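You operate a simulated robot arm through the tools that you are given. There is no shell and no other tool.

You are at the controls of a simulated robot arm. One attempt, no reset.

JOB
Label the brown carton by the order card; slide it to the stop.
Fine: roll the label down before the carton moves; put the hand roller back.

The check looks at the end state, three seconds after you hand in, the way a careful person would. Anything else that was tipped, shoved, dropped, spilled or broken makes it a failure.

ROBOT AND FRAMES
A 7-joint arm with a two-finger parallel gripper, fixed in place. Base frame: the origin is on the floor under the middle of its stand, x ahead of it, y to its left, z up; the work surface is at about z = 780. Lengths are in mm, angles in rad, forces in N, time in s.
With the tool pointing down near the work surface it reaches from about 220 to 740 mm from the base axis. Its first joint turns from -2.897 to 2.897 rad. Payload 1.57 kg.
The TCP is the grasp point between the finger pads, 30 mm short of the fingertips. In the tool frame z runs along the fingers and y along their closing line. The gripper opens to 110 mm. The fingers are 24 mm wide and 12 mm thick; the gripper's body (48 by 112 mm) begins 78 mm behind the TCP.
Orientation is that of the tool frame in the base frame, as [roll, pitch, yaw] about the fixed x, y, z axes, in that order (R = Rz(yaw) Ry(pitch) Rx(roll)). With the fingers straight down and closing along the base's y, the tool's x points along the base's -x, its y along +y and its z along -z.

CONTROLS
- The arm moves only by the tool jog_arm. Its argument "motion" is a list of rows, each a list of 6 numbers: the shift along the tool's x, y, z in mm, then the turn, a rotation vector about the tool's x, y, z in rad. In form: [[tx, ty, tz, ax, ay, az], ...]. A call has 1 to 20 rows; each row shifts and turns the commanded pose from where the row before left it, along the tool's axes as they then stand. "claw" is the opening, from 0 (shut) to 1 (fully open), set as the call begins (left out, the last holds). A row lasts 0.2 s, in which the tool goes at most 50 mm and 0.15 rad; a call with a longer step from one row to the next is refused whole, and so is a gripper value outside its range. A pose out of reach is approached as far as the arm can. The call stops where the force on the tool passes 40 N (or 10 N more than at its start, if that is more) or the arm is blocked; 0.2 s more then pass. The fingers move at their own pace (about 45 mm/s each) and stop on an object; they squeeze with about 26 N. The grip force told is the motor's: it shows also when the fingers shut on nothing. Time passes only in rows, and 0.2 s behind the last, so rows that do not move let the fingers close. The reply holds the time, the measured pose of the TCP, the force on the tool along the base axes, the opening and the grip force, in the units named above and with some noise, with the torque about the TCP (base axes, N m) and any sound that the robot's microphone picked up.
- Cameras (640 x 400 px; columns grow to the right, rows downward): "scene" is fixed at [400.9, 651.9, 1523.8]; the picture's right is [-0.63, 0.78, 0.00], its down [0.72, 0.58, -0.39] and it looks along [-0.30, -0.24, -0.92] (base axes); focal length 323 px, centre (320, 200). "wrist" rides on the gripper at [70, 16, -141] in the tool frame; the picture's right is [-0.23, 0.97, 0.00], its down [-0.85, -0.20, -0.48] and it looks along [-0.47, -0.11, 0.88] (tool axes); focal length 222 px, centre (320, 200).
- grab_frame(camera): a new picture of that camera. The clock stands still meanwhile.
- slide_trunk(by): slides the trunk up (or, below 0, down) by that many mm; the arm rides with it, the base frame stays. It gives what a move gives, with no picture.
- measure_at(camera, pixels): for up to 12 pixels [column, row] of the newest picture of that camera ("zoom" is the newest enlarged one), the place [x, y, z] in the base frame of the surface seen there, good to about 2 mm. The clock stands still meanwhile.
- inspect(camera, box): a new picture of the part [left, top, right, bottom] of that camera's present view, enlarged. The clock stands still meanwhile.
- job_done(): hands the job in; it is judged then, once.

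Open the gripper and draw the arm clear of the work before you hand the job in, unless the task says otherwise.

The tools are called after ">>>" by a JSON object that holds its "name" and its "arguments". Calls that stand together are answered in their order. jog_arm: Moves the arm, as the interface text tells. Its arguments: {"type":"object","properties":{"motion":{"type":"array","items":{"type":"array","items":{"type":"number"}}},"claw":{"type":"number"}},"required":["motion"]} The other tools are called the same way: slide_trunk (by) moves the trunk up or down; grab_frame (camera) takes a picture; measure_at (camera, pixels) gives the place of the surface under pixels of a picture; inspect (camera, box) takes an enlarged picture of a part of a camera's view; job_done () hands the job in.

At the start:

```text
time_s: 0.0
tool_pos: [36.9, 552.0, 1111.0]
tcp_rot: [3.141, 0.001, 3.141]
ft_force: [0.2, -0.8, -0.5]
ft_torque: [-0.01, -0.02, -0.02]
gripper_width: 110.1
gripper_force: 0.1
trunk travel left (down, up): [-468.0, 122.0]
```

scene: 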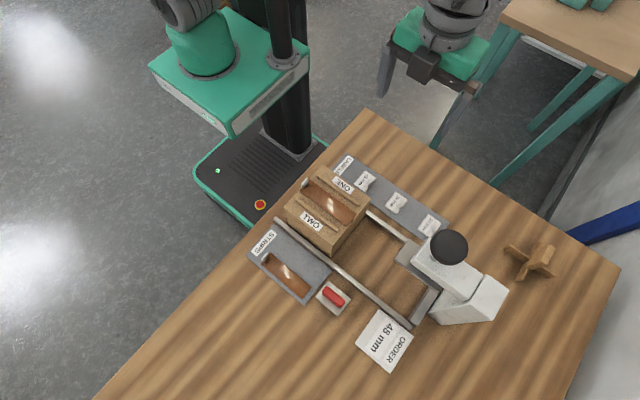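
wrist: 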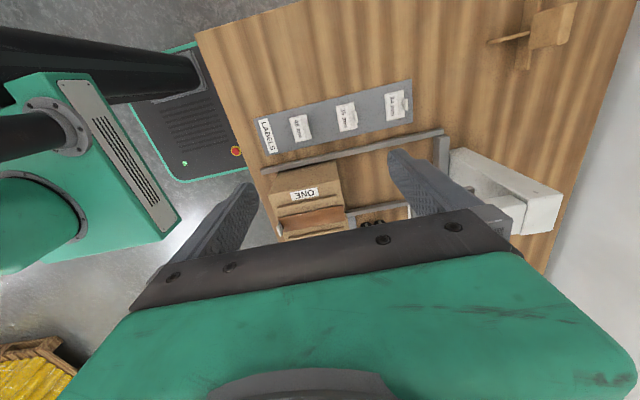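

The scene shows a brown carton near (325,210), a label tray at (390,195), a strips tray at (288,270), a roller at (333,296) and an order card at (387,340). I'll zoom in on the parts.

>>> {"name": "inspect", "arguments": {"camera": "scene", "box": [240, 140, 460, 380]}}

>>> {"name": "inspect", "arguments": {"camera": "scene", "box": [320, 140, 460, 240]}}

>>> {"name": "inspect", "arguments": {"camera": "scene", "box": [280, 140, 400, 260]}}

>>> {"name": "inspect", "arguments": {"camera": "scene", "box": [240, 220, 420, 380]}}

>>> {"name": "inspect", "arguments": {"camera": "scene", "box": [380, 220, 560, 340]}}

```text
1.67 times, centred on (350, 260) of scene
```

zoom: 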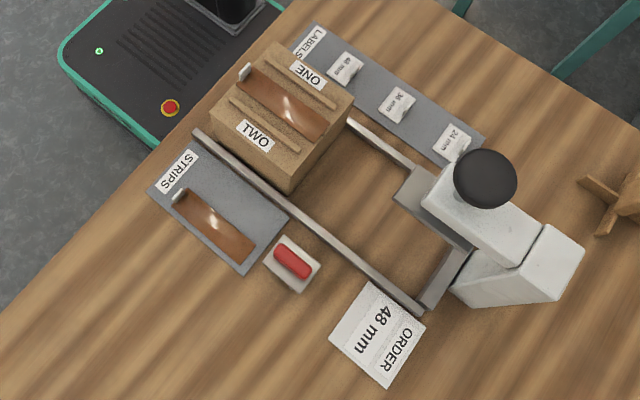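

```text
4.00 times, centred on (390, 190) of scene
```

zoom: 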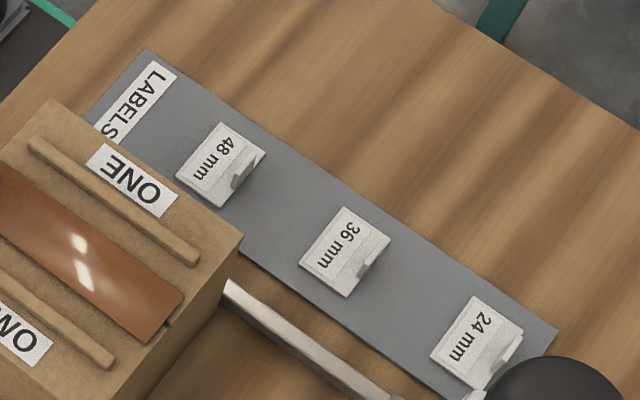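

```text
3.33 times, centred on (340, 200) of scene
```

zoom: 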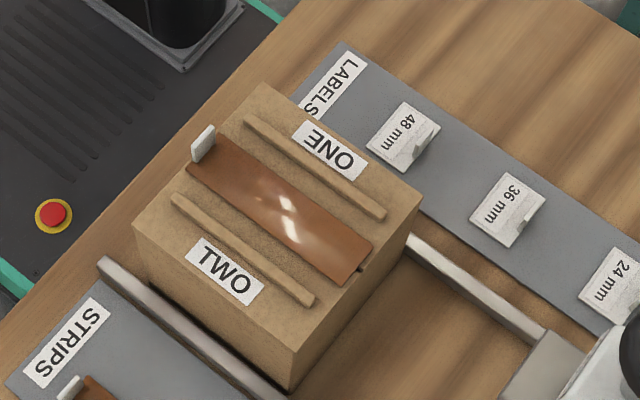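

```text
2.50 times, centred on (330, 300) of scene
```

zoom: 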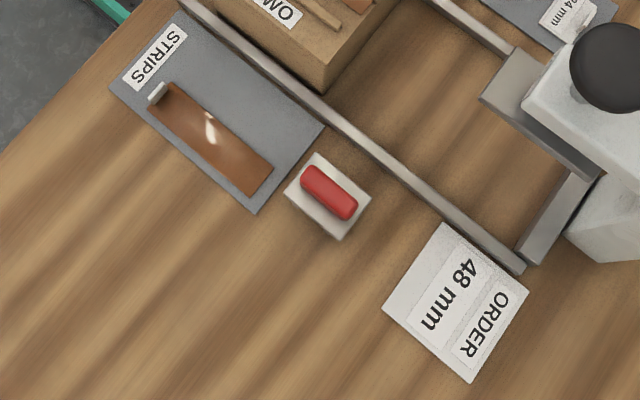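

```text
3.33 times, centred on (470, 280) of scene
```

zoom: 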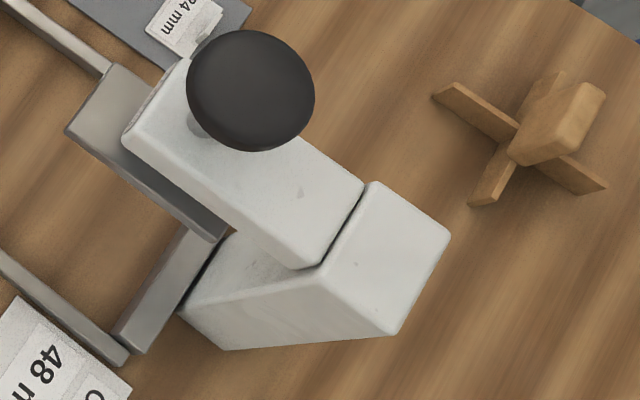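

The zooms show three labels (48/36/24 mm) on the tray at (365,180), (395,203) and (428,226). The order card reads 48 mm. Next I'll measure the main points in the scene.

>>> {"name": "grab_frame", "arguments": {"camera": "scene"}}

>>> {"name": "measure_at", "arguments": {"camera": "scene", "pixels": [[365, 181], [396, 204], [428, 226], [333, 296], [330, 203], [311, 222], [344, 185], [388, 341], [286, 273], [372, 290], [393, 226], [449, 247]]}}

>>> {"name": "measure_at", "arguments": {"camera": "scene", "pixels": [[319, 167], [369, 200], [328, 247], [281, 209], [327, 254], [277, 222], [410, 326], [430, 300], [405, 255], [440, 290], [480, 275], [530, 260]]}}

```text
taken
```

scene: 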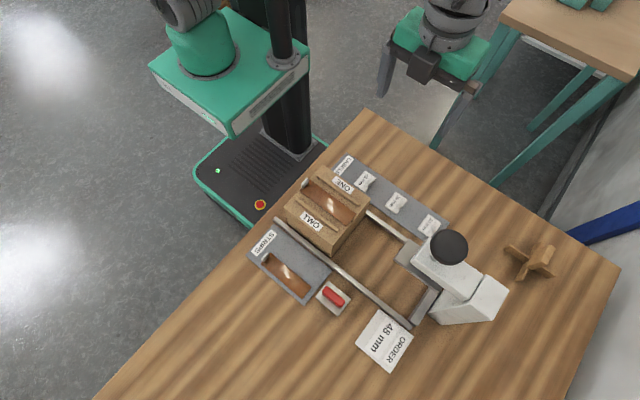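

```text
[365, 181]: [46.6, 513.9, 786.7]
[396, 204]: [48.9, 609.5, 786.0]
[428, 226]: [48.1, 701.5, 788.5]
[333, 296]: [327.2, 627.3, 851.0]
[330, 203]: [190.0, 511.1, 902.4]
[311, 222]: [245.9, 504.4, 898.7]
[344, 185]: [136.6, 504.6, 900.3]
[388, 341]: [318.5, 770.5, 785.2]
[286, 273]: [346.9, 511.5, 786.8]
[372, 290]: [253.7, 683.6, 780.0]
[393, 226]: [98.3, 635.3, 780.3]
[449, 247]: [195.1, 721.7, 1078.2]
```

```text
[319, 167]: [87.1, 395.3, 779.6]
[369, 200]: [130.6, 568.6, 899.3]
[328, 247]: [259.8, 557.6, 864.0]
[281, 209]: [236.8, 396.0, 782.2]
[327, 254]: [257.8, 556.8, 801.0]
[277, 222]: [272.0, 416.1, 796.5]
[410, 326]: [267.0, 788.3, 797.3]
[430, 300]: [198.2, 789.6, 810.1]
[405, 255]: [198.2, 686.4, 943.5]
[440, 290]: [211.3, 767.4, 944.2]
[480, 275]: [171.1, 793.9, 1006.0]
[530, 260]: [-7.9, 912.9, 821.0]
```

The carton's centre is near (193, 495) with its top at z≈900, and the channel runs along +y to a stop near y≈790. I'll zoom in on the wrist view.

>>> {"name": "inspect", "arguments": {"camera": "wrist", "box": [250, 130, 410, 240]}}

>>> {"name": "inspect", "arguments": {"camera": "wrist", "box": [250, 70, 430, 170]}}

>>> {"name": "inspect", "arguments": {"camera": "wrist", "box": [420, 110, 580, 250]}}

>>> {"name": "inspect", "arguments": {"camera": "scene", "box": [350, 300, 420, 375]}}

>>> {"name": "inspect", "arguments": {"camera": "scene", "box": [300, 270, 360, 320]}}

```text
3.64 times, centred on (330, 185) of wrist
```

zoom: 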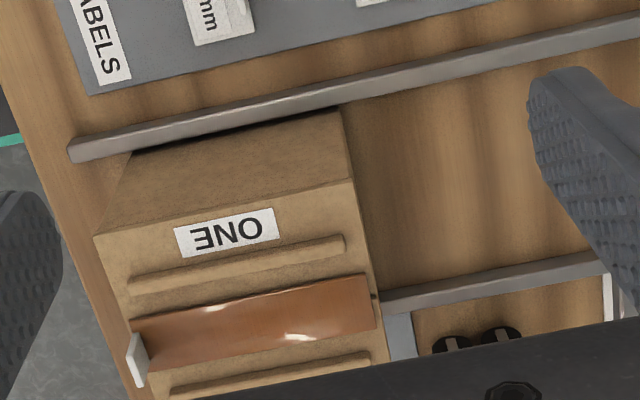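

```text
3.56 times, centred on (340, 120) of wrist
```

zoom: 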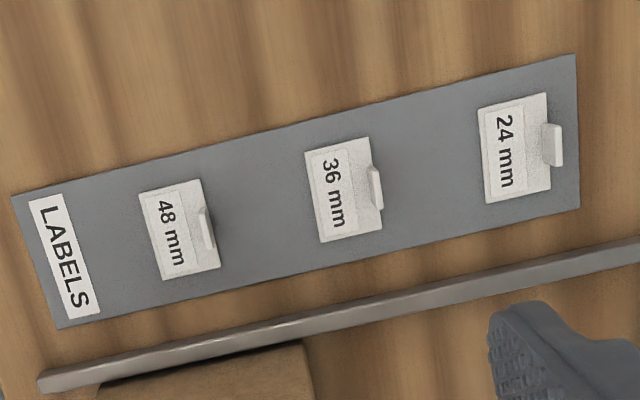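

```text
2.86 times, centred on (500, 180) of wrist
```

zoom: 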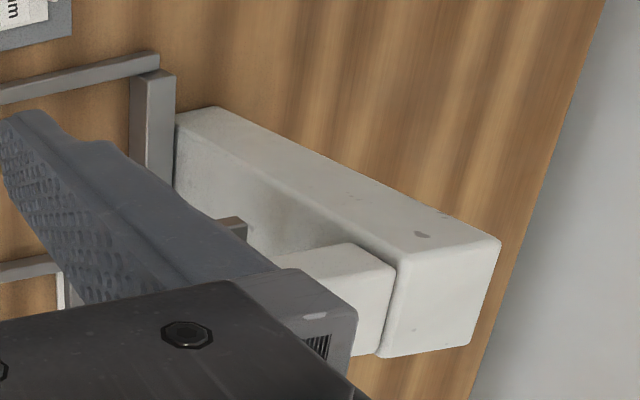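

```text
5.33 times, centred on (385, 338) of scene
```

zoom: 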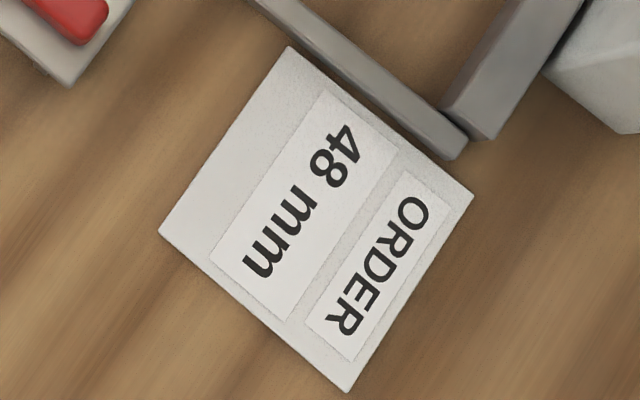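

```text
8.00 times, centred on (330, 295) of scene
```

zoom: 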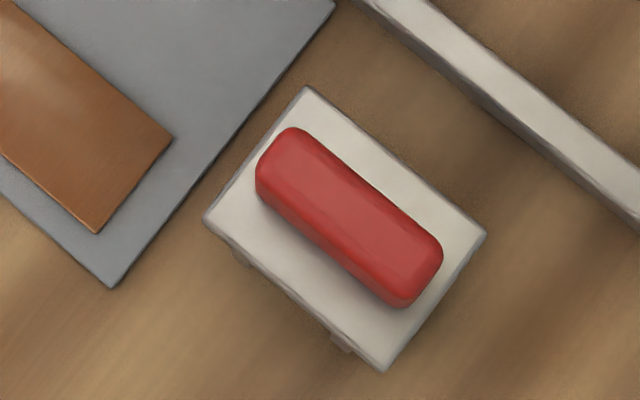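

The order card reads "48 mm". I see no target mark on the carton's visible sides yet, so I'll zoom in tighter on its top and faces.

>>> {"name": "inspect", "arguments": {"camera": "scene", "box": [285, 165, 375, 225]}}

>>> {"name": "inspect", "arguments": {"camera": "scene", "box": [280, 200, 370, 260]}}

>>> {"name": "inspect", "arguments": {"camera": "scene", "box": [350, 165, 390, 195]}}

>>> {"name": "inspect", "arguments": {"camera": "wrist", "box": [265, 160, 355, 220]}}

```text
6.67 times, centred on (330, 195) of scene
```

zoom: 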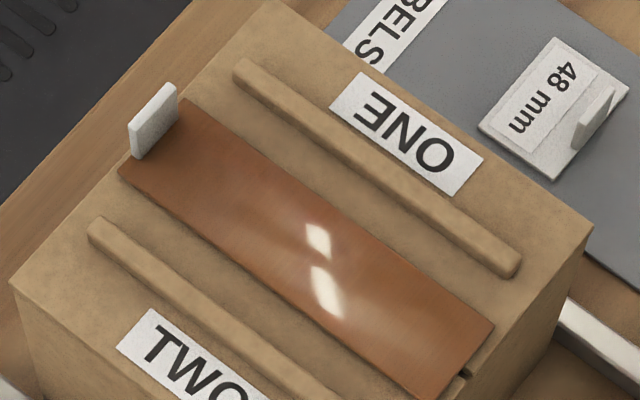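

```text
6.67 times, centred on (325, 230) of scene
```

zoom: 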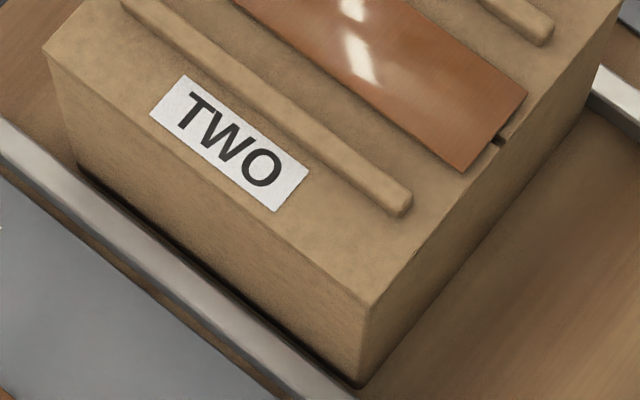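

```text
13.33 times, centred on (370, 180) of scene
```

zoom: 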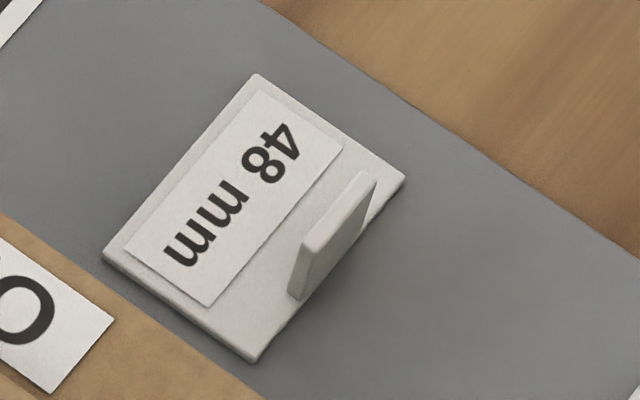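

```text
6.67 times, centred on (310, 190) of wrist
```

zoom: 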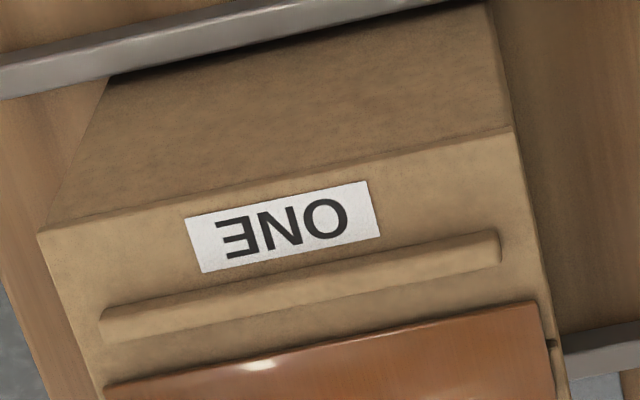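

There's no outline on the top, the +x face, the +y face or the -x face. I'll move the wrist camera to the -y side, staying high at z≈1110, to see the last face and the roller.

>>> {"name": "jog_arm", "arguments": {"motion": [[-26, -42, 0, 0, 0, 0], [-26, -42, 0, 0, 0, 0], [-26, -42, 0, 0, 0, 0], [-26, -42, 0, 0, 0, 0], [-26, -42, 0, 0, 0, 0], [-26, -42, 0, 0, 0, 0], [0, 0, 0, 0, 0, -0.145], [0, 0, 0, 0, 0, -0.145], [0, 0, 0, 0, 0, -0.145], [0, 0, 0, 0, 0, -0.145], [0, 0, 0, 0, 0, -0.145], [0, 0, 0, 0, 0, -0.145], [0, 0, 0, 0, 0, -0.145], [0, 0, 0, 0, 0, -0.145], [0, 0, 0, 0, 0, -0.145], [0, 0, 0, 0, 0, -0.145], [0, 0, 0, 0, 0, -0.12]], "claw": 1}}

>>> {"name": "grab_frame", "arguments": {"camera": "wrist"}}

>>> {"name": "grab_frame", "arguments": {"camera": "scene"}}

```text
time_s: 3.6
tool_pos: [193.3, 301.2, 1110.8]
tcp_rot: [-3.141, -0.001, -1.57]
ft_force: [0.2, -0.4, 0.0]
ft_torque: [-0.02, -0.01, -0.01]
gripper_width: 110.0
gripper_force: 0.1
trunk travel left (down, up): [-468.0, 122.0]
```

```text
taken
```

wrist: 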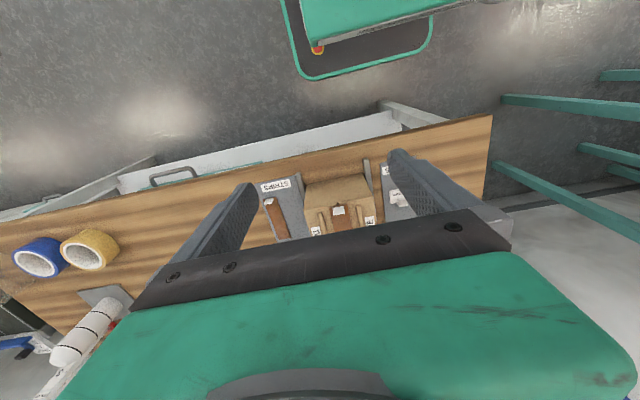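

```text
taken
```

scene: 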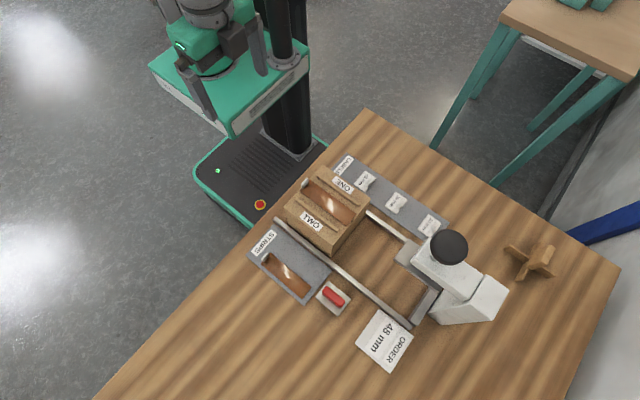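

The wrist view shows the carton's -y side at (340,195). I'll zoom in on it and on the strips area.

>>> {"name": "inspect", "arguments": {"camera": "wrist", "box": [260, 160, 420, 250]}}

>>> {"name": "inspect", "arguments": {"camera": "wrist", "box": [0, 200, 180, 390]}}

```text
4.00 times, centred on (340, 205) of wrist
```

zoom: 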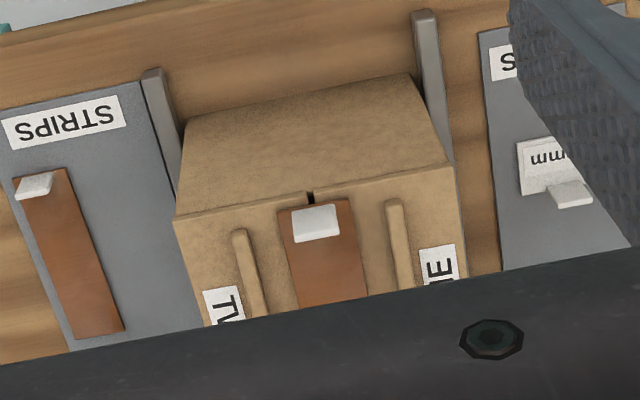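

```text
2.11 times, centred on (90, 295) of wrist
```

zoom: 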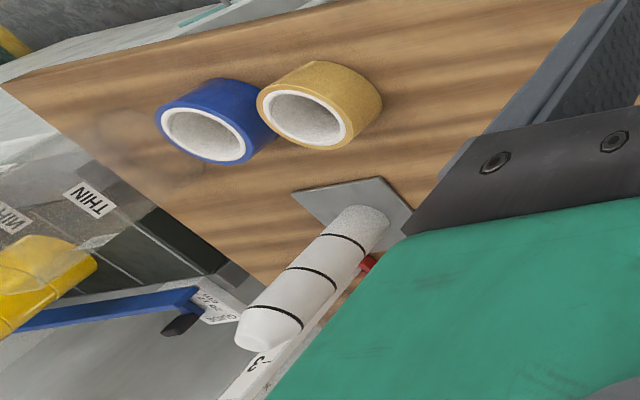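

The -y face is plain too, but the wrist view shows other equipment at larger x: a white post, tape rolls and cards. I'll turn the camera toward +x/+y and tilt it up to survey them.

>>> {"name": "jog_arm", "arguments": {"motion": [[0, 0, 0, 0, 0, 0.131], [0, 0, 0, 0, 0, 0.131], [0, 0, 0, 0, 0, 0.131], [0, 0, 0, 0, 0, 0.131], [0, 0, 0, 0, 0, 0.131], [0, 0, 0, 0, 0, 0.131], [0, 0, 0, 0, -0.1, 0], [0, 0, 0, 0, -0.1, 0], [0, 0, 0, 0, -0.1, 0], [0, 0, 0, 0, -0.1, 0]]}}

>>> {"name": "grab_frame", "arguments": {"camera": "wrist"}}

```text
time_s: 5.8
tool_pos: [193.5, 300.1, 1111.5]
tcp_rot: [-3.141, 0.403, -2.357]
ft_force: [0.0, 0.5, 0.8]
ft_torque: [-0.01, -0.02, 0.0]
gripper_width: 110.1
gripper_force: 0.1
trunk travel left (down, up): [-468.0, 122.0]
```

```text
taken
```

wrist: 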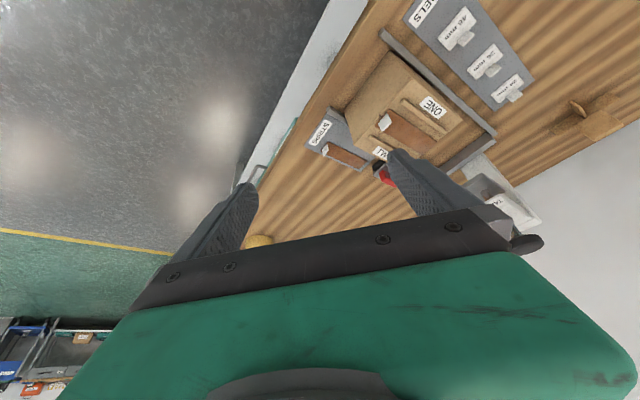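

That tilt only brings the gripper into view, and the useful part of the picture looks away from it. I'll level the tool, move over larger x and look down there.

>>> {"name": "jog_arm", "arguments": {"motion": [[0, 0, 0, 0, 0.1, 0], [0, 0, 0, 0, 0.1, 0], [0, 0, 0, 0, 0.1, 0], [0, 0, 0, 0, 0.1, 0], [-41, -17, 0, 0, 0, 0], [-41, -17, 0, 0, 0, 0], [-41, -17, 0, 0, 0, 0], [-41, -17, 0, 0, 0, 0], [-41, -17, 0, 0, 0, 0], [-41, -17, 0, 0, 0, 0], [-41, -17, 0, 0, 0, 0]]}}

>>> {"name": "grab_frame", "arguments": {"camera": "wrist"}}

```text
time_s: 8.2
tool_pos: [482.5, 418.6, 1109.2]
tcp_rot: [-3.141, 0.001, -2.358]
ft_force: [0.4, 0.4, 1.0]
ft_torque: [-0.02, -0.02, 0.02]
gripper_width: 110.0
gripper_force: 0.0
trunk travel left (down, up): [-468.0, 122.0]
```

```text
taken
```

wrist: 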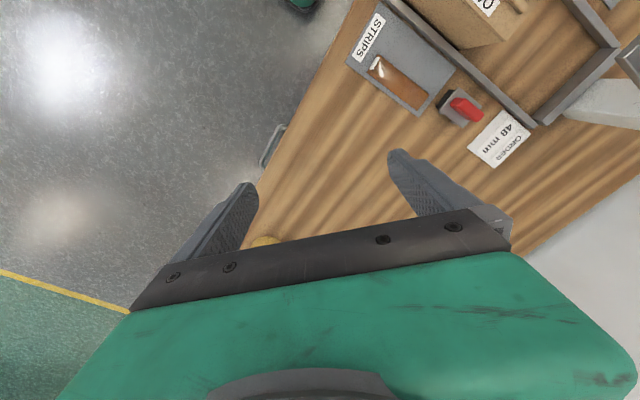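

The table carries on behind the gripper in this view. I'll turn the tool so that the clear side of the camera faces the far side of the table.

>>> {"name": "jog_arm", "arguments": {"motion": [[0, 0, 0, 0, 0, 0.145], [0, 0, 0, 0, 0, 0.145], [0, 0, 0, 0, 0, 0.145], [0, 0, 0, 0, 0, 0.145], [0, 0, 0, 0, 0, 0.145], [0, 0, 0, 0, 0, 0.145], [0, 0, 0, 0, 0, 0.145], [0, 0, 0, 0, 0, 0.145], [0, 0, 0, 0, 0, 0.145], [0, 0, 0, 0, 0, 0.145], [0, 0, 0, 0, 0, 0.145], [0, 0, 0, 0, 0, 0.145], [0, 0, 0, 0, 0, 0.145], [0, 0, 0, 0, 0, 0.145], [0, 0, 0, 0, 0, 0.145], [0, 0, 0, 0, 0, 0.145]]}}

>>> {"name": "grab_frame", "arguments": {"camera": "wrist"}}

```text
time_s: 11.6
tool_pos: [480.1, 417.5, 1111.7]
tcp_rot: [-3.142, 0.001, 1.603]
ft_force: [0.7, 0.3, -0.2]
ft_torque: [-0.04, -0.03, -0.02]
gripper_width: 110.1
gripper_force: 0.1
trunk travel left (down, up): [-468.0, 122.0]
```

```text
taken
```

wrist: 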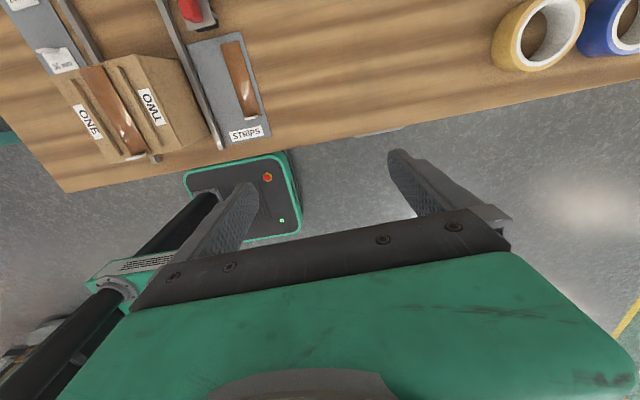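

Now I'll tilt the tool so the camera looks outward along +y and surveys the rest of the table.

>>> {"name": "jog_arm", "arguments": {"motion": [[0, 0, 0, 0, 0.13, 0], [0, 0, 0, 0, 0.13, 0], [0, 0, 0, 0, 0.13, 0], [0, 0, 0, 0, 0.13, 0], [0, 0, 0, 0, 0.13, 0]]}}

>>> {"name": "grab_frame", "arguments": {"camera": "wrist"}}

```text
time_s: 12.8
tool_pos: [503.4, 429.9, 1136.5]
tcp_rot: [-3.134, -0.523, 1.602]
ft_force: [-0.3, 0.2, -0.2]
ft_torque: [0.01, 0.0, -0.01]
gripper_width: 110.0
gripper_force: 0.1
out of reach, approached as far as the arm can: row 1, 4, 5
trunk travel left (down, up): [-468.0, 122.0]
```

```text
taken
```

wrist: 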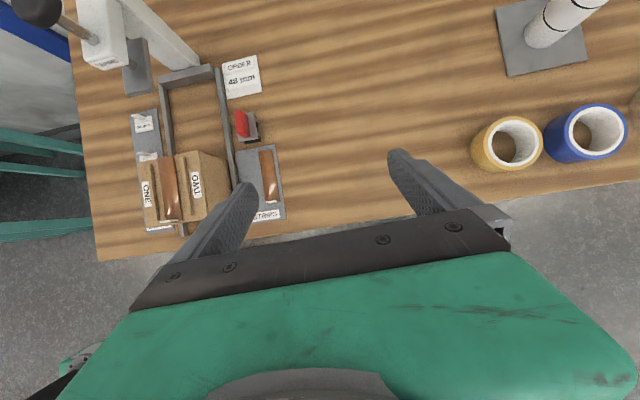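

This view shows the press, the carton, the roller at (246,125) and the post at (565,25). I'll zoom in on each.

>>> {"name": "inspect", "arguments": {"camera": "wrist", "box": [0, 0, 280, 180]}}

>>> {"name": "inspect", "arguments": {"camera": "wrist", "box": [210, 90, 290, 140]}}

>>> {"name": "inspect", "arguments": {"camera": "wrist", "box": [440, 0, 640, 130]}}

>>> {"name": "inspect", "arguments": {"camera": "wrist", "box": [125, 140, 245, 240]}}

```text
2.22 times, centred on (140, 90) of wrist
```

zoom: 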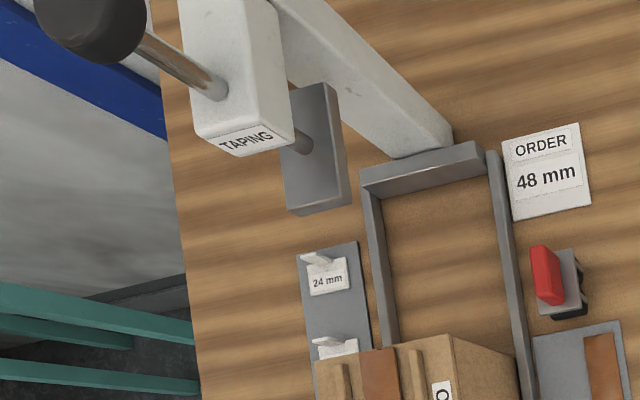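

```text
8.00 times, centred on (250, 115) of wrist
```

zoom: 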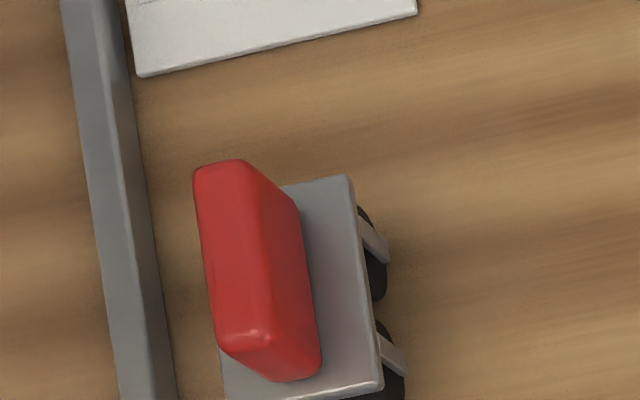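

```text
3.08 times, centred on (540, 65) of wrist
```

zoom: 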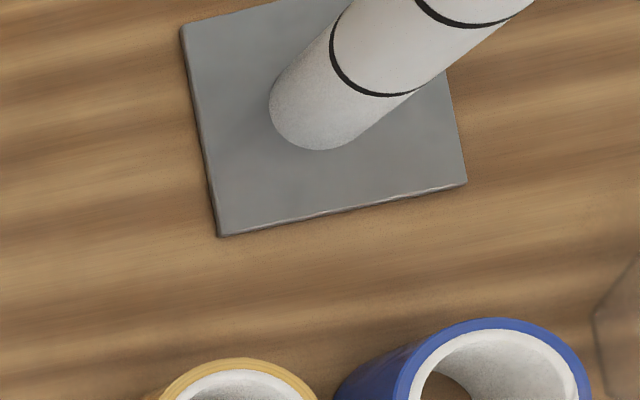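

```text
4.00 times, centred on (185, 190) of wrist
```

zoom: 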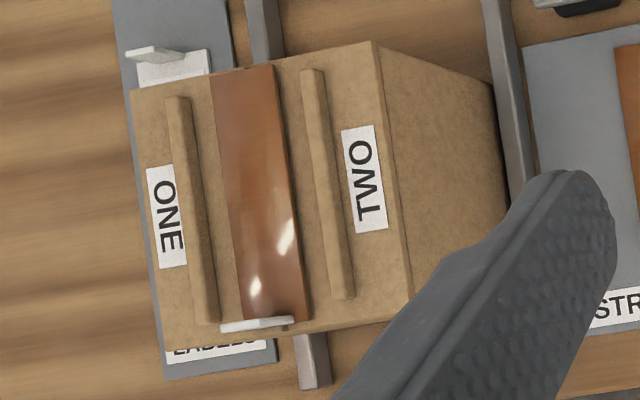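

The press is marked TAPING, and the hand roller is a red handle on a grey plate with black wheels. Next I'll measure the carton's top in the newest zoom.

>>> {"name": "measure_at", "arguments": {"camera": "zoom", "pixels": [[216, 80], [268, 72], [245, 315], [303, 305], [184, 105], [208, 315], [312, 80], [342, 290], [136, 98], [370, 48], [405, 300], [168, 342]]}}

>>> {"name": "inspect", "arguments": {"camera": "wrist", "box": [125, 100, 185, 145]}}

```text
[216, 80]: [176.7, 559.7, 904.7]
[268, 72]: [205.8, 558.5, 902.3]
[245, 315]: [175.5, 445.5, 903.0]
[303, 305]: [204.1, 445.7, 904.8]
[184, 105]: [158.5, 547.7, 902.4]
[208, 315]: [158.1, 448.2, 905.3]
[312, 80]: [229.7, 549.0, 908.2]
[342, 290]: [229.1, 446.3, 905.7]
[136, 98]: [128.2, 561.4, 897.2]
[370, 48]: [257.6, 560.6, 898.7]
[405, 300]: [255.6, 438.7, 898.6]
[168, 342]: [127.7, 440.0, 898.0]
```

```text
8.89 times, centred on (155, 122) of wrist
```

zoom: 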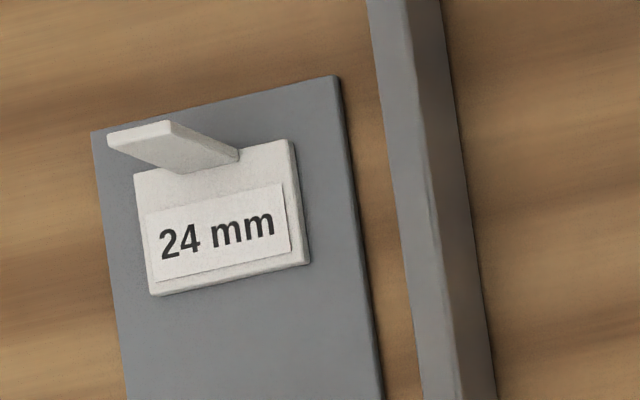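

The carton top spans x 127–258 and y 439–562, the strip x 175–206, and the ridges sit at x≈158 and 229. Next I'll measure the label and tab sizes.

>>> {"name": "measure_at", "arguments": {"camera": "zoom", "pixels": [[138, 178], [288, 142], [304, 258], [154, 290], [225, 225], [112, 140], [165, 128], [236, 155], [180, 168], [130, 145], [95, 135], [335, 82]]}}

>>> {"name": "inspect", "arguments": {"camera": "scene", "box": [350, 165, 390, 195]}}

```text
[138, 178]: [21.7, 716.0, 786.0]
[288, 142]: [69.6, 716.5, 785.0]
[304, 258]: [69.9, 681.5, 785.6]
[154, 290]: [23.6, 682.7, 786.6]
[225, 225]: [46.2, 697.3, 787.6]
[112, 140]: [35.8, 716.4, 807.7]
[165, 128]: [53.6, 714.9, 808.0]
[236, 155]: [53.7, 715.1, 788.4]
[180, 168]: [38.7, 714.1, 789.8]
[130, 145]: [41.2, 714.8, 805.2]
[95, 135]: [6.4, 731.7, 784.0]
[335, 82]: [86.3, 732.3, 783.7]
```

```text
13.33 times, centred on (370, 180) of scene
```

zoom: 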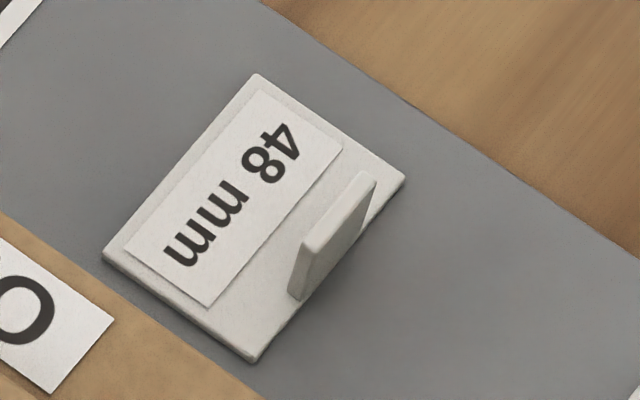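

The label is about 48 x 36 mm with a 17 mm wide, 22 mm tall tab near its +y edge. I'll look closely at the roller and the press shoe.

>>> {"name": "inspect", "arguments": {"camera": "wrist", "box": [225, 95, 275, 150]}}

>>> {"name": "measure_at", "arguments": {"camera": "zoom", "pixels": [[230, 130], [260, 125], [320, 175], [340, 320], [290, 320], [350, 250], [385, 155], [420, 330], [430, 200], [440, 310], [270, 345], [400, 345]]}}

>>> {"name": "inspect", "arguments": {"camera": "wrist", "box": [60, 0, 220, 120]}}

```text
7.27 times, centred on (250, 122) of wrist
```

zoom: 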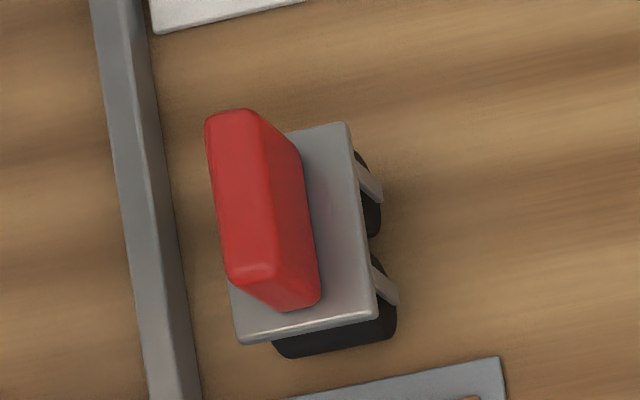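

```text
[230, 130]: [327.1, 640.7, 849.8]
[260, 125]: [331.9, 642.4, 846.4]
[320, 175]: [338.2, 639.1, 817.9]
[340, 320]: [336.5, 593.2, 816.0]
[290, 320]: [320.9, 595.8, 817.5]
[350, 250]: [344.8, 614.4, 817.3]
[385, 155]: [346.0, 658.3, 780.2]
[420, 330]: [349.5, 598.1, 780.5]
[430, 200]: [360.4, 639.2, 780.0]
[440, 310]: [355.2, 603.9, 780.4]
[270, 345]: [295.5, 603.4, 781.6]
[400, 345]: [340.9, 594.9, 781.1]
```

```text
3.33 times, centred on (140, 60) of wrist
```

zoom: 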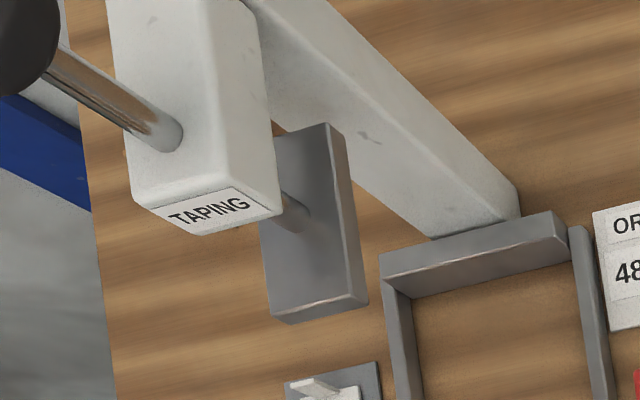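

The roller's plate top is at z≈817 and the handle top at z≈850. I'll measure the press shoe and stop in the newest zoom.

>>> {"name": "measure_at", "arguments": {"camera": "zoom", "pixels": [[290, 320], [355, 300], [300, 250], [340, 170], [275, 310], [365, 303], [400, 280], [555, 250], [480, 250], [450, 262], [565, 215], [210, 220]]}}

>>> {"name": "inspect", "arguments": {"camera": "scene", "box": [385, 220, 465, 280]}}

>>> {"name": "measure_at", "arguments": {"camera": "zoom", "pixels": [[90, 200], [100, 260], [180, 310], [280, 375], [150, 160], [80, 215], [285, 390], [150, 290], [95, 240], [200, 340], [250, 370], [60, 60]]}}

```text
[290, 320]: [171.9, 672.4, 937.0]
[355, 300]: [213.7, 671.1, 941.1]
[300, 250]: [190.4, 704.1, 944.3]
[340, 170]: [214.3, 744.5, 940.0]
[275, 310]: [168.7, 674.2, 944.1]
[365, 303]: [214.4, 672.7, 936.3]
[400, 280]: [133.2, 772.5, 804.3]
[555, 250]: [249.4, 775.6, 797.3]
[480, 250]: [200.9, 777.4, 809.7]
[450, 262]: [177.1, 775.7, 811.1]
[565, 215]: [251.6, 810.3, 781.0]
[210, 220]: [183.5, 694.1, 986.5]
```

```text
6.67 times, centred on (425, 250) of scene
```

zoom: 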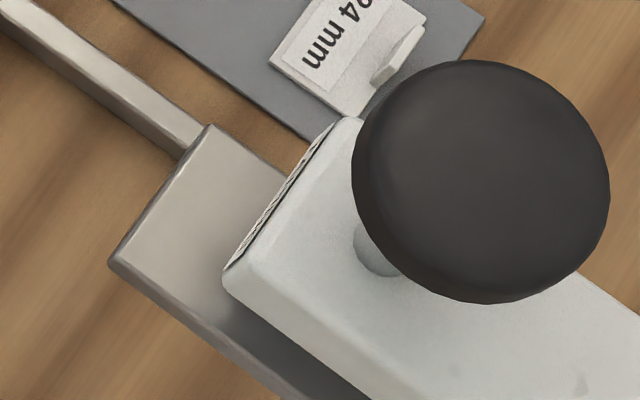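

```text
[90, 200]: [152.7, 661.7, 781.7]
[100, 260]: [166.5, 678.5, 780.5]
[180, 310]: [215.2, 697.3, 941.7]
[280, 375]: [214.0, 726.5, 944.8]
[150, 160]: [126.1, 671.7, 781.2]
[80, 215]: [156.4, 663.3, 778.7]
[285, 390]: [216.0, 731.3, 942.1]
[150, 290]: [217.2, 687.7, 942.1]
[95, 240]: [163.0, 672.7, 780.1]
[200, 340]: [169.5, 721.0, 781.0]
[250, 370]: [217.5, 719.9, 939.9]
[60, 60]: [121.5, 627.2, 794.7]
```

The shoe's top is at z≈944 and the stop face is near y≈773. I'll zoom hard on the shoe's front edge to find its underside.

>>> {"name": "inspect", "arguments": {"camera": "wrist", "box": [136, 80, 176, 105]}}

>>> {"name": "measure_at", "arguments": {"camera": "zoom", "pixels": [[200, 230], [200, 240], [200, 250], [200, 255], [200, 260], [200, 265], [200, 270], [200, 275], [200, 280], [200, 285], [200, 290], [200, 300]]}}

```text
16.00 times, centred on (156, 92) of wrist
```

zoom: 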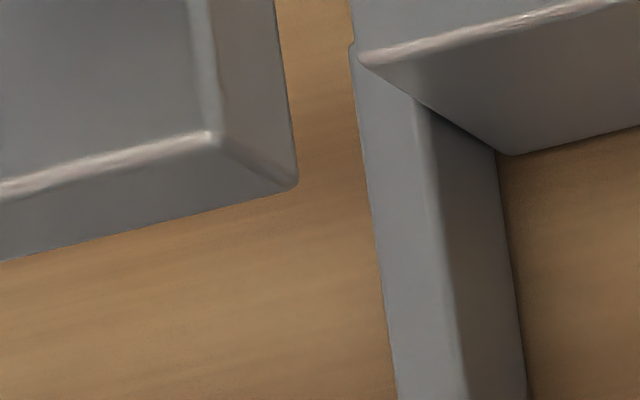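

```text
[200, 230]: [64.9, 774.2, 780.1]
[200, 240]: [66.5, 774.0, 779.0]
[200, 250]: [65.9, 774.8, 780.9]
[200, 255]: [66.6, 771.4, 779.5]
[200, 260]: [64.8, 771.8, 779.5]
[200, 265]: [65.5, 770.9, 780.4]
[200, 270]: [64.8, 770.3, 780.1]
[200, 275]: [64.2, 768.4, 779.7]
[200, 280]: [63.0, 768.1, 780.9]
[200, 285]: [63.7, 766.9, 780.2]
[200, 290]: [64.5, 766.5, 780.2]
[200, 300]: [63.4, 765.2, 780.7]
```

The shoe's front face lies between rows 135 and 205 of this zoom, so I'll measure down that face.

>>> {"name": "measure_at", "arguments": {"camera": "zoom", "pixels": [[200, 130], [200, 145], [200, 155], [200, 165], [200, 175], [200, 182], [200, 190], [200, 200], [100, 195], [100, 210], [100, 220], [100, 228]]}}

>>> {"name": "measure_at", "arguments": {"camera": "zoom", "pixels": [[450, 60], [480, 100], [510, 140], [600, 60], [600, 100], [600, 125], [430, 200], [400, 200], [480, 300], [380, 100], [230, 80], [270, 100]]}}

```text
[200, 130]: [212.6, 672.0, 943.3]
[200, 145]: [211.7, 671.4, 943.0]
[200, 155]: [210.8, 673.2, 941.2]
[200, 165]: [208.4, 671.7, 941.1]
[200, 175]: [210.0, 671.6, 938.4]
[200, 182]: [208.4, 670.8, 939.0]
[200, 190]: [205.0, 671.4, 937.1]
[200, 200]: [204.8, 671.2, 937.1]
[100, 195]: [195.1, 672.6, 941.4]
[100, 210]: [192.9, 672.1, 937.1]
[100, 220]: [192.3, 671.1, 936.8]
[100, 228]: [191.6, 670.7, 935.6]
```

```text
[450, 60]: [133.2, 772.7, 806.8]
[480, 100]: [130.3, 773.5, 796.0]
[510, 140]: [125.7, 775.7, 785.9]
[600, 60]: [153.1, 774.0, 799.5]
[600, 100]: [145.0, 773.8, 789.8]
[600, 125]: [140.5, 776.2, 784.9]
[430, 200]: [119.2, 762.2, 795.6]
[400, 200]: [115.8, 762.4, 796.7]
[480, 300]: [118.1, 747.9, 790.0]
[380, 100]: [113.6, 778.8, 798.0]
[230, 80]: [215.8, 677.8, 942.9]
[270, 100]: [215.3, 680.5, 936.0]
```

The shoe's underside is at z≈935, which leaves room for a label tab reaching about z≈927. Now I'll get a strong zoom on the roller from the scene camera to find its wheels and plate edges.

>>> {"name": "inspect", "arguments": {"camera": "scene", "box": [312, 278, 356, 318]}}

>>> {"name": "measure_at", "arguments": {"camera": "zoom", "pixels": [[160, 200], [300, 55], [560, 265], [410, 380], [205, 255], [230, 275], [330, 345], [355, 365], [250, 110], [480, 290], [270, 190], [430, 220]]}}

```text
10.00 times, centred on (334, 298) of scene
```

zoom: 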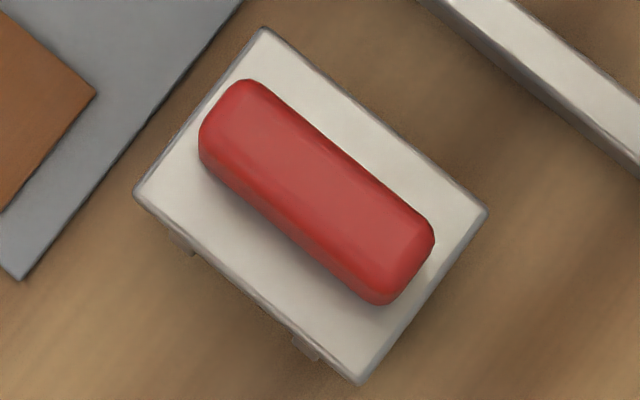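

```text
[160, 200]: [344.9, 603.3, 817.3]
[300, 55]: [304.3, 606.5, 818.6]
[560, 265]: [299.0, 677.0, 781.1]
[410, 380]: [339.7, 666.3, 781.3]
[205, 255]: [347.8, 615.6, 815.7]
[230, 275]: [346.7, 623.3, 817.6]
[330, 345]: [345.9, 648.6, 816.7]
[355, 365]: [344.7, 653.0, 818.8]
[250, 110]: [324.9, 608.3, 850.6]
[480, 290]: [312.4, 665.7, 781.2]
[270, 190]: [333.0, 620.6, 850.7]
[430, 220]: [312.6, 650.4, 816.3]
```

I'll measure the plate corners, brackets and handle ends directly.

>>> {"name": "measure_at", "arguments": {"camera": "zoom", "pixels": [[262, 36], [480, 212], [360, 374], [142, 195], [178, 243], [186, 248], [303, 345], [310, 352], [235, 90], [425, 240], [380, 295], [205, 150]]}}

>>> {"name": "inspect", "arguments": {"camera": "wrist", "box": [232, 100, 268, 145]}}

>>> {"name": "measure_at", "arguments": {"camera": "zoom", "pixels": [[130, 60], [160, 50], [235, 110], [150, 250], [210, 250], [250, 330], [400, 220], [395, 250], [425, 300], [460, 310], [300, 350], [430, 360]]}}

```text
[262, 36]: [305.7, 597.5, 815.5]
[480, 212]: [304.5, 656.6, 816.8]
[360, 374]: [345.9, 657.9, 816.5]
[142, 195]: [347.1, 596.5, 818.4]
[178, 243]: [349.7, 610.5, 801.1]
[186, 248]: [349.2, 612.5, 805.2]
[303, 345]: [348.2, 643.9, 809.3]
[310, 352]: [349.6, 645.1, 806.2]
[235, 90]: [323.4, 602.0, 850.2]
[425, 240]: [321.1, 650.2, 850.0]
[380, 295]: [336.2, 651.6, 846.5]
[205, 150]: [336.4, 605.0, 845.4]
```

```text
8.89 times, centred on (250, 122) of wrist
```

zoom: 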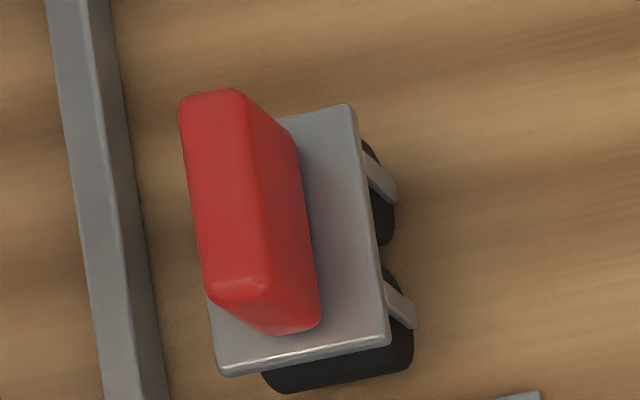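

```text
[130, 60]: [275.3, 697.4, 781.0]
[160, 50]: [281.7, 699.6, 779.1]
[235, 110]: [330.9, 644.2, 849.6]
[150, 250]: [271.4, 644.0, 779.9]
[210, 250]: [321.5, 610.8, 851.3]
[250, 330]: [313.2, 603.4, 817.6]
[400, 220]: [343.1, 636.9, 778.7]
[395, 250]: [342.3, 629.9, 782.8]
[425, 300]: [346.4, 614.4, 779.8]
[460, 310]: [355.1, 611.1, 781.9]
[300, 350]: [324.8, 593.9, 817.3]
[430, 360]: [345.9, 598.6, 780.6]
```

The roller's plate spans x 303–347 and y 594–659, with the handle along y near x≈327 and wheels near y≈611 and 644. I'll level the tool and turn it back to yaw π, ready for the label.

>>> {"name": "jog_arm", "arguments": {"motion": [[0, 0, 0, 0, -0.13, 0], [0, 0, 0, 0, -0.13, 0], [0, 0, 0, 0, -0.13, 0], [0, 0, 0, 0, -0.13, 0], [0, 0, 0, 0, -0.13, 0], [0, 0, 0, 0, 0, -0.14], [0, 0, 0, 0, 0, -0.14], [0, 0, 0, 0, 0, -0.14], [0, 0, 0, 0, 0, -0.14], [0, 0, 0, 0, 0, -0.14], [0, 0, 0, 0, 0, -0.14], [0, 0, 0, 0, 0, -0.14], [0, 0, 0, 0, 0, -0.14], [0, 0, 0, 0, 0, -0.14], [0, 0, 0, 0, 0, -0.14], [0, 0, 0, 0, 0, -0.139]]}}

```text
time_s: 16.2
tool_pos: [480.9, 406.4, 1119.1]
tcp_rot: [-3.012, -0.005, -3.136]
ft_force: [-0.4, 0.2, 0.4]
ft_torque: [0.03, -0.02, 0.0]
gripper_width: 110.0
gripper_force: 0.1
out of reach, approached as far as the arm can: row 4, 5
trunk travel left (down, up): [-468.0, 122.0]
```

The reach clamp left a small tilt, with roll at -3.012. I'll correct it and travel high over the carton toward the 48 mm label.

>>> {"name": "jog_arm", "arguments": {"motion": [[0, 0, 0, -0.13, 0, 0], [43, 8, 5, 0, 0, 0], [43, 8, 5, 0, 0, 0], [43, 8, 5, 0, 0, 0], [43, 8, 5, 0, 0, 0], [43, 8, 5, 0, 0, 0], [43, 8, 5, 0, 0, 0], [43, 8, 5, 0, 0, 0], [43, 8, 5, 0, 0, 0], [43, 8, 5, 0, 0, 0]]}}

>>> {"name": "grab_frame", "arguments": {"camera": "wrist"}}

```text
time_s: 18.4
tool_pos: [93.7, 478.8, 1075.8]
tcp_rot: [-3.14, -0.004, -3.138]
ft_force: [-0.9, -0.2, 0.4]
ft_torque: [0.0, 0.01, 0.01]
gripper_width: 110.1
gripper_force: 0.0
trunk travel left (down, up): [-468.0, 122.0]
```

```text
taken
```

wrist: 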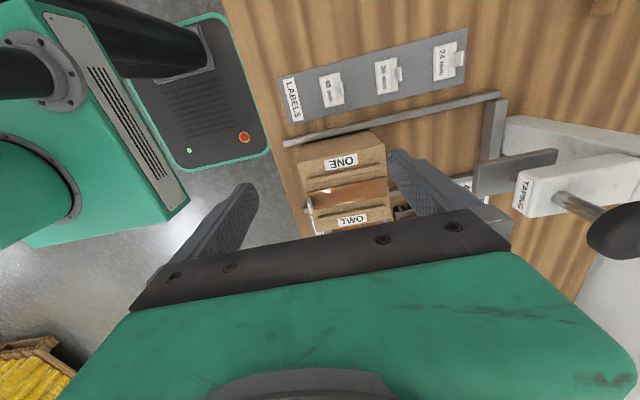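

The view is good, with the 48 mm label at (333,88) and the shoe side-on at (515,170). I'll zoom in on the label, the carton top and the roller wheels.

>>> {"name": "inspect", "arguments": {"camera": "wrist", "box": [311, 70, 355, 110]}}

>>> {"name": "measure_at", "arguments": {"camera": "zoom", "pixels": [[150, 110], [325, 60], [470, 320], [300, 365], [250, 220], [350, 150], [380, 230], [400, 210], [390, 280], [370, 190], [400, 300], [360, 140]]}}

>>> {"name": "inspect", "arguments": {"camera": "wrist", "box": [385, 195, 425, 225]}}

>>> {"name": "inspect", "arguments": {"camera": "wrist", "box": [295, 125, 400, 235]}}

```text
10.00 times, centred on (333, 90) of wrist
```

zoom: 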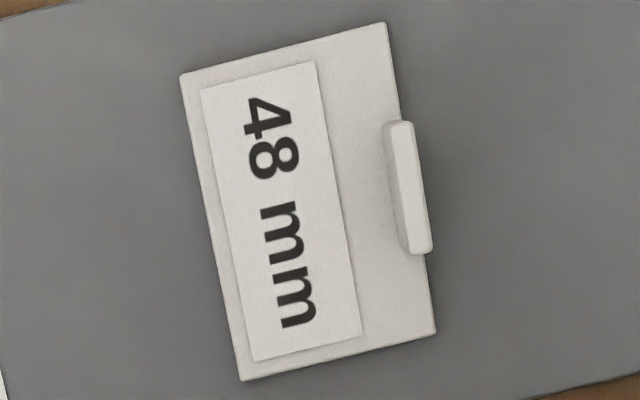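

```text
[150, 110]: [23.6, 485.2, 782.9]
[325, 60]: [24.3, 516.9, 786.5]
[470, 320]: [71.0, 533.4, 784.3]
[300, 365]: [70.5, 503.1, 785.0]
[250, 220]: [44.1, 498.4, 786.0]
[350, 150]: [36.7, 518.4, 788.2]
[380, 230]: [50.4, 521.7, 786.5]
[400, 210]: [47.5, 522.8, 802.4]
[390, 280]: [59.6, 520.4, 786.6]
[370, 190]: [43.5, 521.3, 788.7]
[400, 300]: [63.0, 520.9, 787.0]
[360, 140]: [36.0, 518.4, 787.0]
```

```text
13.33 times, centred on (405, 210) of wrist
```

zoom: 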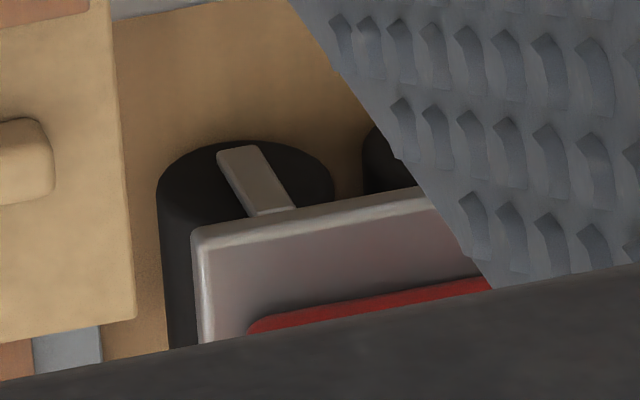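

```text
3.64 times, centred on (348, 180) of wrist
```

zoom: 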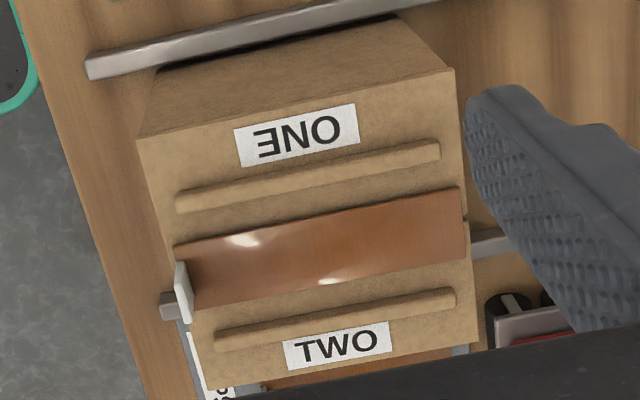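

I'll retake the label zoom and sample points just inside its edges and along the tab, to average out the noise.

>>> {"name": "inspect", "arguments": {"camera": "wrist", "box": [311, 70, 355, 110]}}

>>> {"name": "measure_at", "arguments": {"camera": "zoom", "pixels": [[190, 80], [380, 30], [430, 328], [246, 373], [212, 230], [285, 54], [338, 352], [400, 130], [405, 180], [412, 220], [420, 245], [395, 125]]}}

>>> {"name": "measure_at", "arguments": {"camera": "zoom", "pixels": [[188, 78], [383, 32], [431, 330], [244, 375], [215, 240], [290, 53], [335, 354], [403, 125], [407, 190], [414, 230], [424, 248], [398, 160]]}}

>>> {"name": "inspect", "arguments": {"camera": "scene", "box": [350, 165, 390, 195]}}

>>> {"name": "measure_at", "arguments": {"camera": "zoom", "pixels": [[257, 80], [398, 180], [255, 352], [110, 252], [305, 245], [370, 178], [292, 290], [335, 215], [315, 240], [355, 185], [345, 230], [320, 260]]}}

```text
10.00 times, centred on (333, 90) of wrist
```

zoom: 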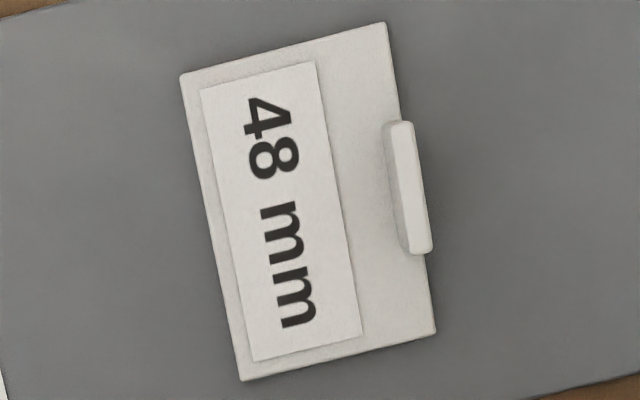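

```text
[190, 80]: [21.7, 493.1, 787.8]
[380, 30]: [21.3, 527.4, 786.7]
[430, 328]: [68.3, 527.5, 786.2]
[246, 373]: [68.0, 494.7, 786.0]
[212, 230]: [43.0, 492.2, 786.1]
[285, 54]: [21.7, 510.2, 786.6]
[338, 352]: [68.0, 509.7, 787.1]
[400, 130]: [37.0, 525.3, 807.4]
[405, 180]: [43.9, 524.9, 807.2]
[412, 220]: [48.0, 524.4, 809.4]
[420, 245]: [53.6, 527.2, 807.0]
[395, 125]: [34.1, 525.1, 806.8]
```

```text
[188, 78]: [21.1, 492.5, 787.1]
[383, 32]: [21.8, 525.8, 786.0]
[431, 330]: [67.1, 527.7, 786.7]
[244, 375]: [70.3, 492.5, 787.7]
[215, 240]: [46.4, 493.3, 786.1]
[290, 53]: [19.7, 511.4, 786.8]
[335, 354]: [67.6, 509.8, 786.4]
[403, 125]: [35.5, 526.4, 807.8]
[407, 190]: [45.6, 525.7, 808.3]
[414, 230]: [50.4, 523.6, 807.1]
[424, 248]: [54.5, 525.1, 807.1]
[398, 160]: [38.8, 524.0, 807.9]
```

```text
13.33 times, centred on (370, 180) of scene
```

zoom: 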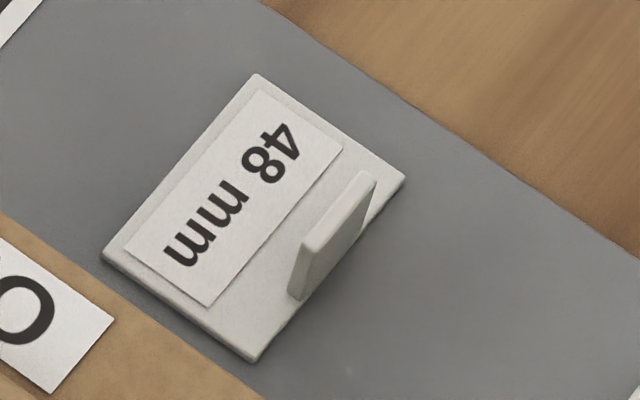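

```text
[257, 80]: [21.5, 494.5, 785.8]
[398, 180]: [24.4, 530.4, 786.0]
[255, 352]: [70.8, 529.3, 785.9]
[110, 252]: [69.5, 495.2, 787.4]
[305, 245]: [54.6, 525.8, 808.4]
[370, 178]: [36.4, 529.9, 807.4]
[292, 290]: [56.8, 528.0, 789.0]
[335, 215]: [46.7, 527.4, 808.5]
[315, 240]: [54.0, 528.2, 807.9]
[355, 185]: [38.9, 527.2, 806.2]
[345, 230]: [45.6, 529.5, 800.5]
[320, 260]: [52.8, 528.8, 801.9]
```

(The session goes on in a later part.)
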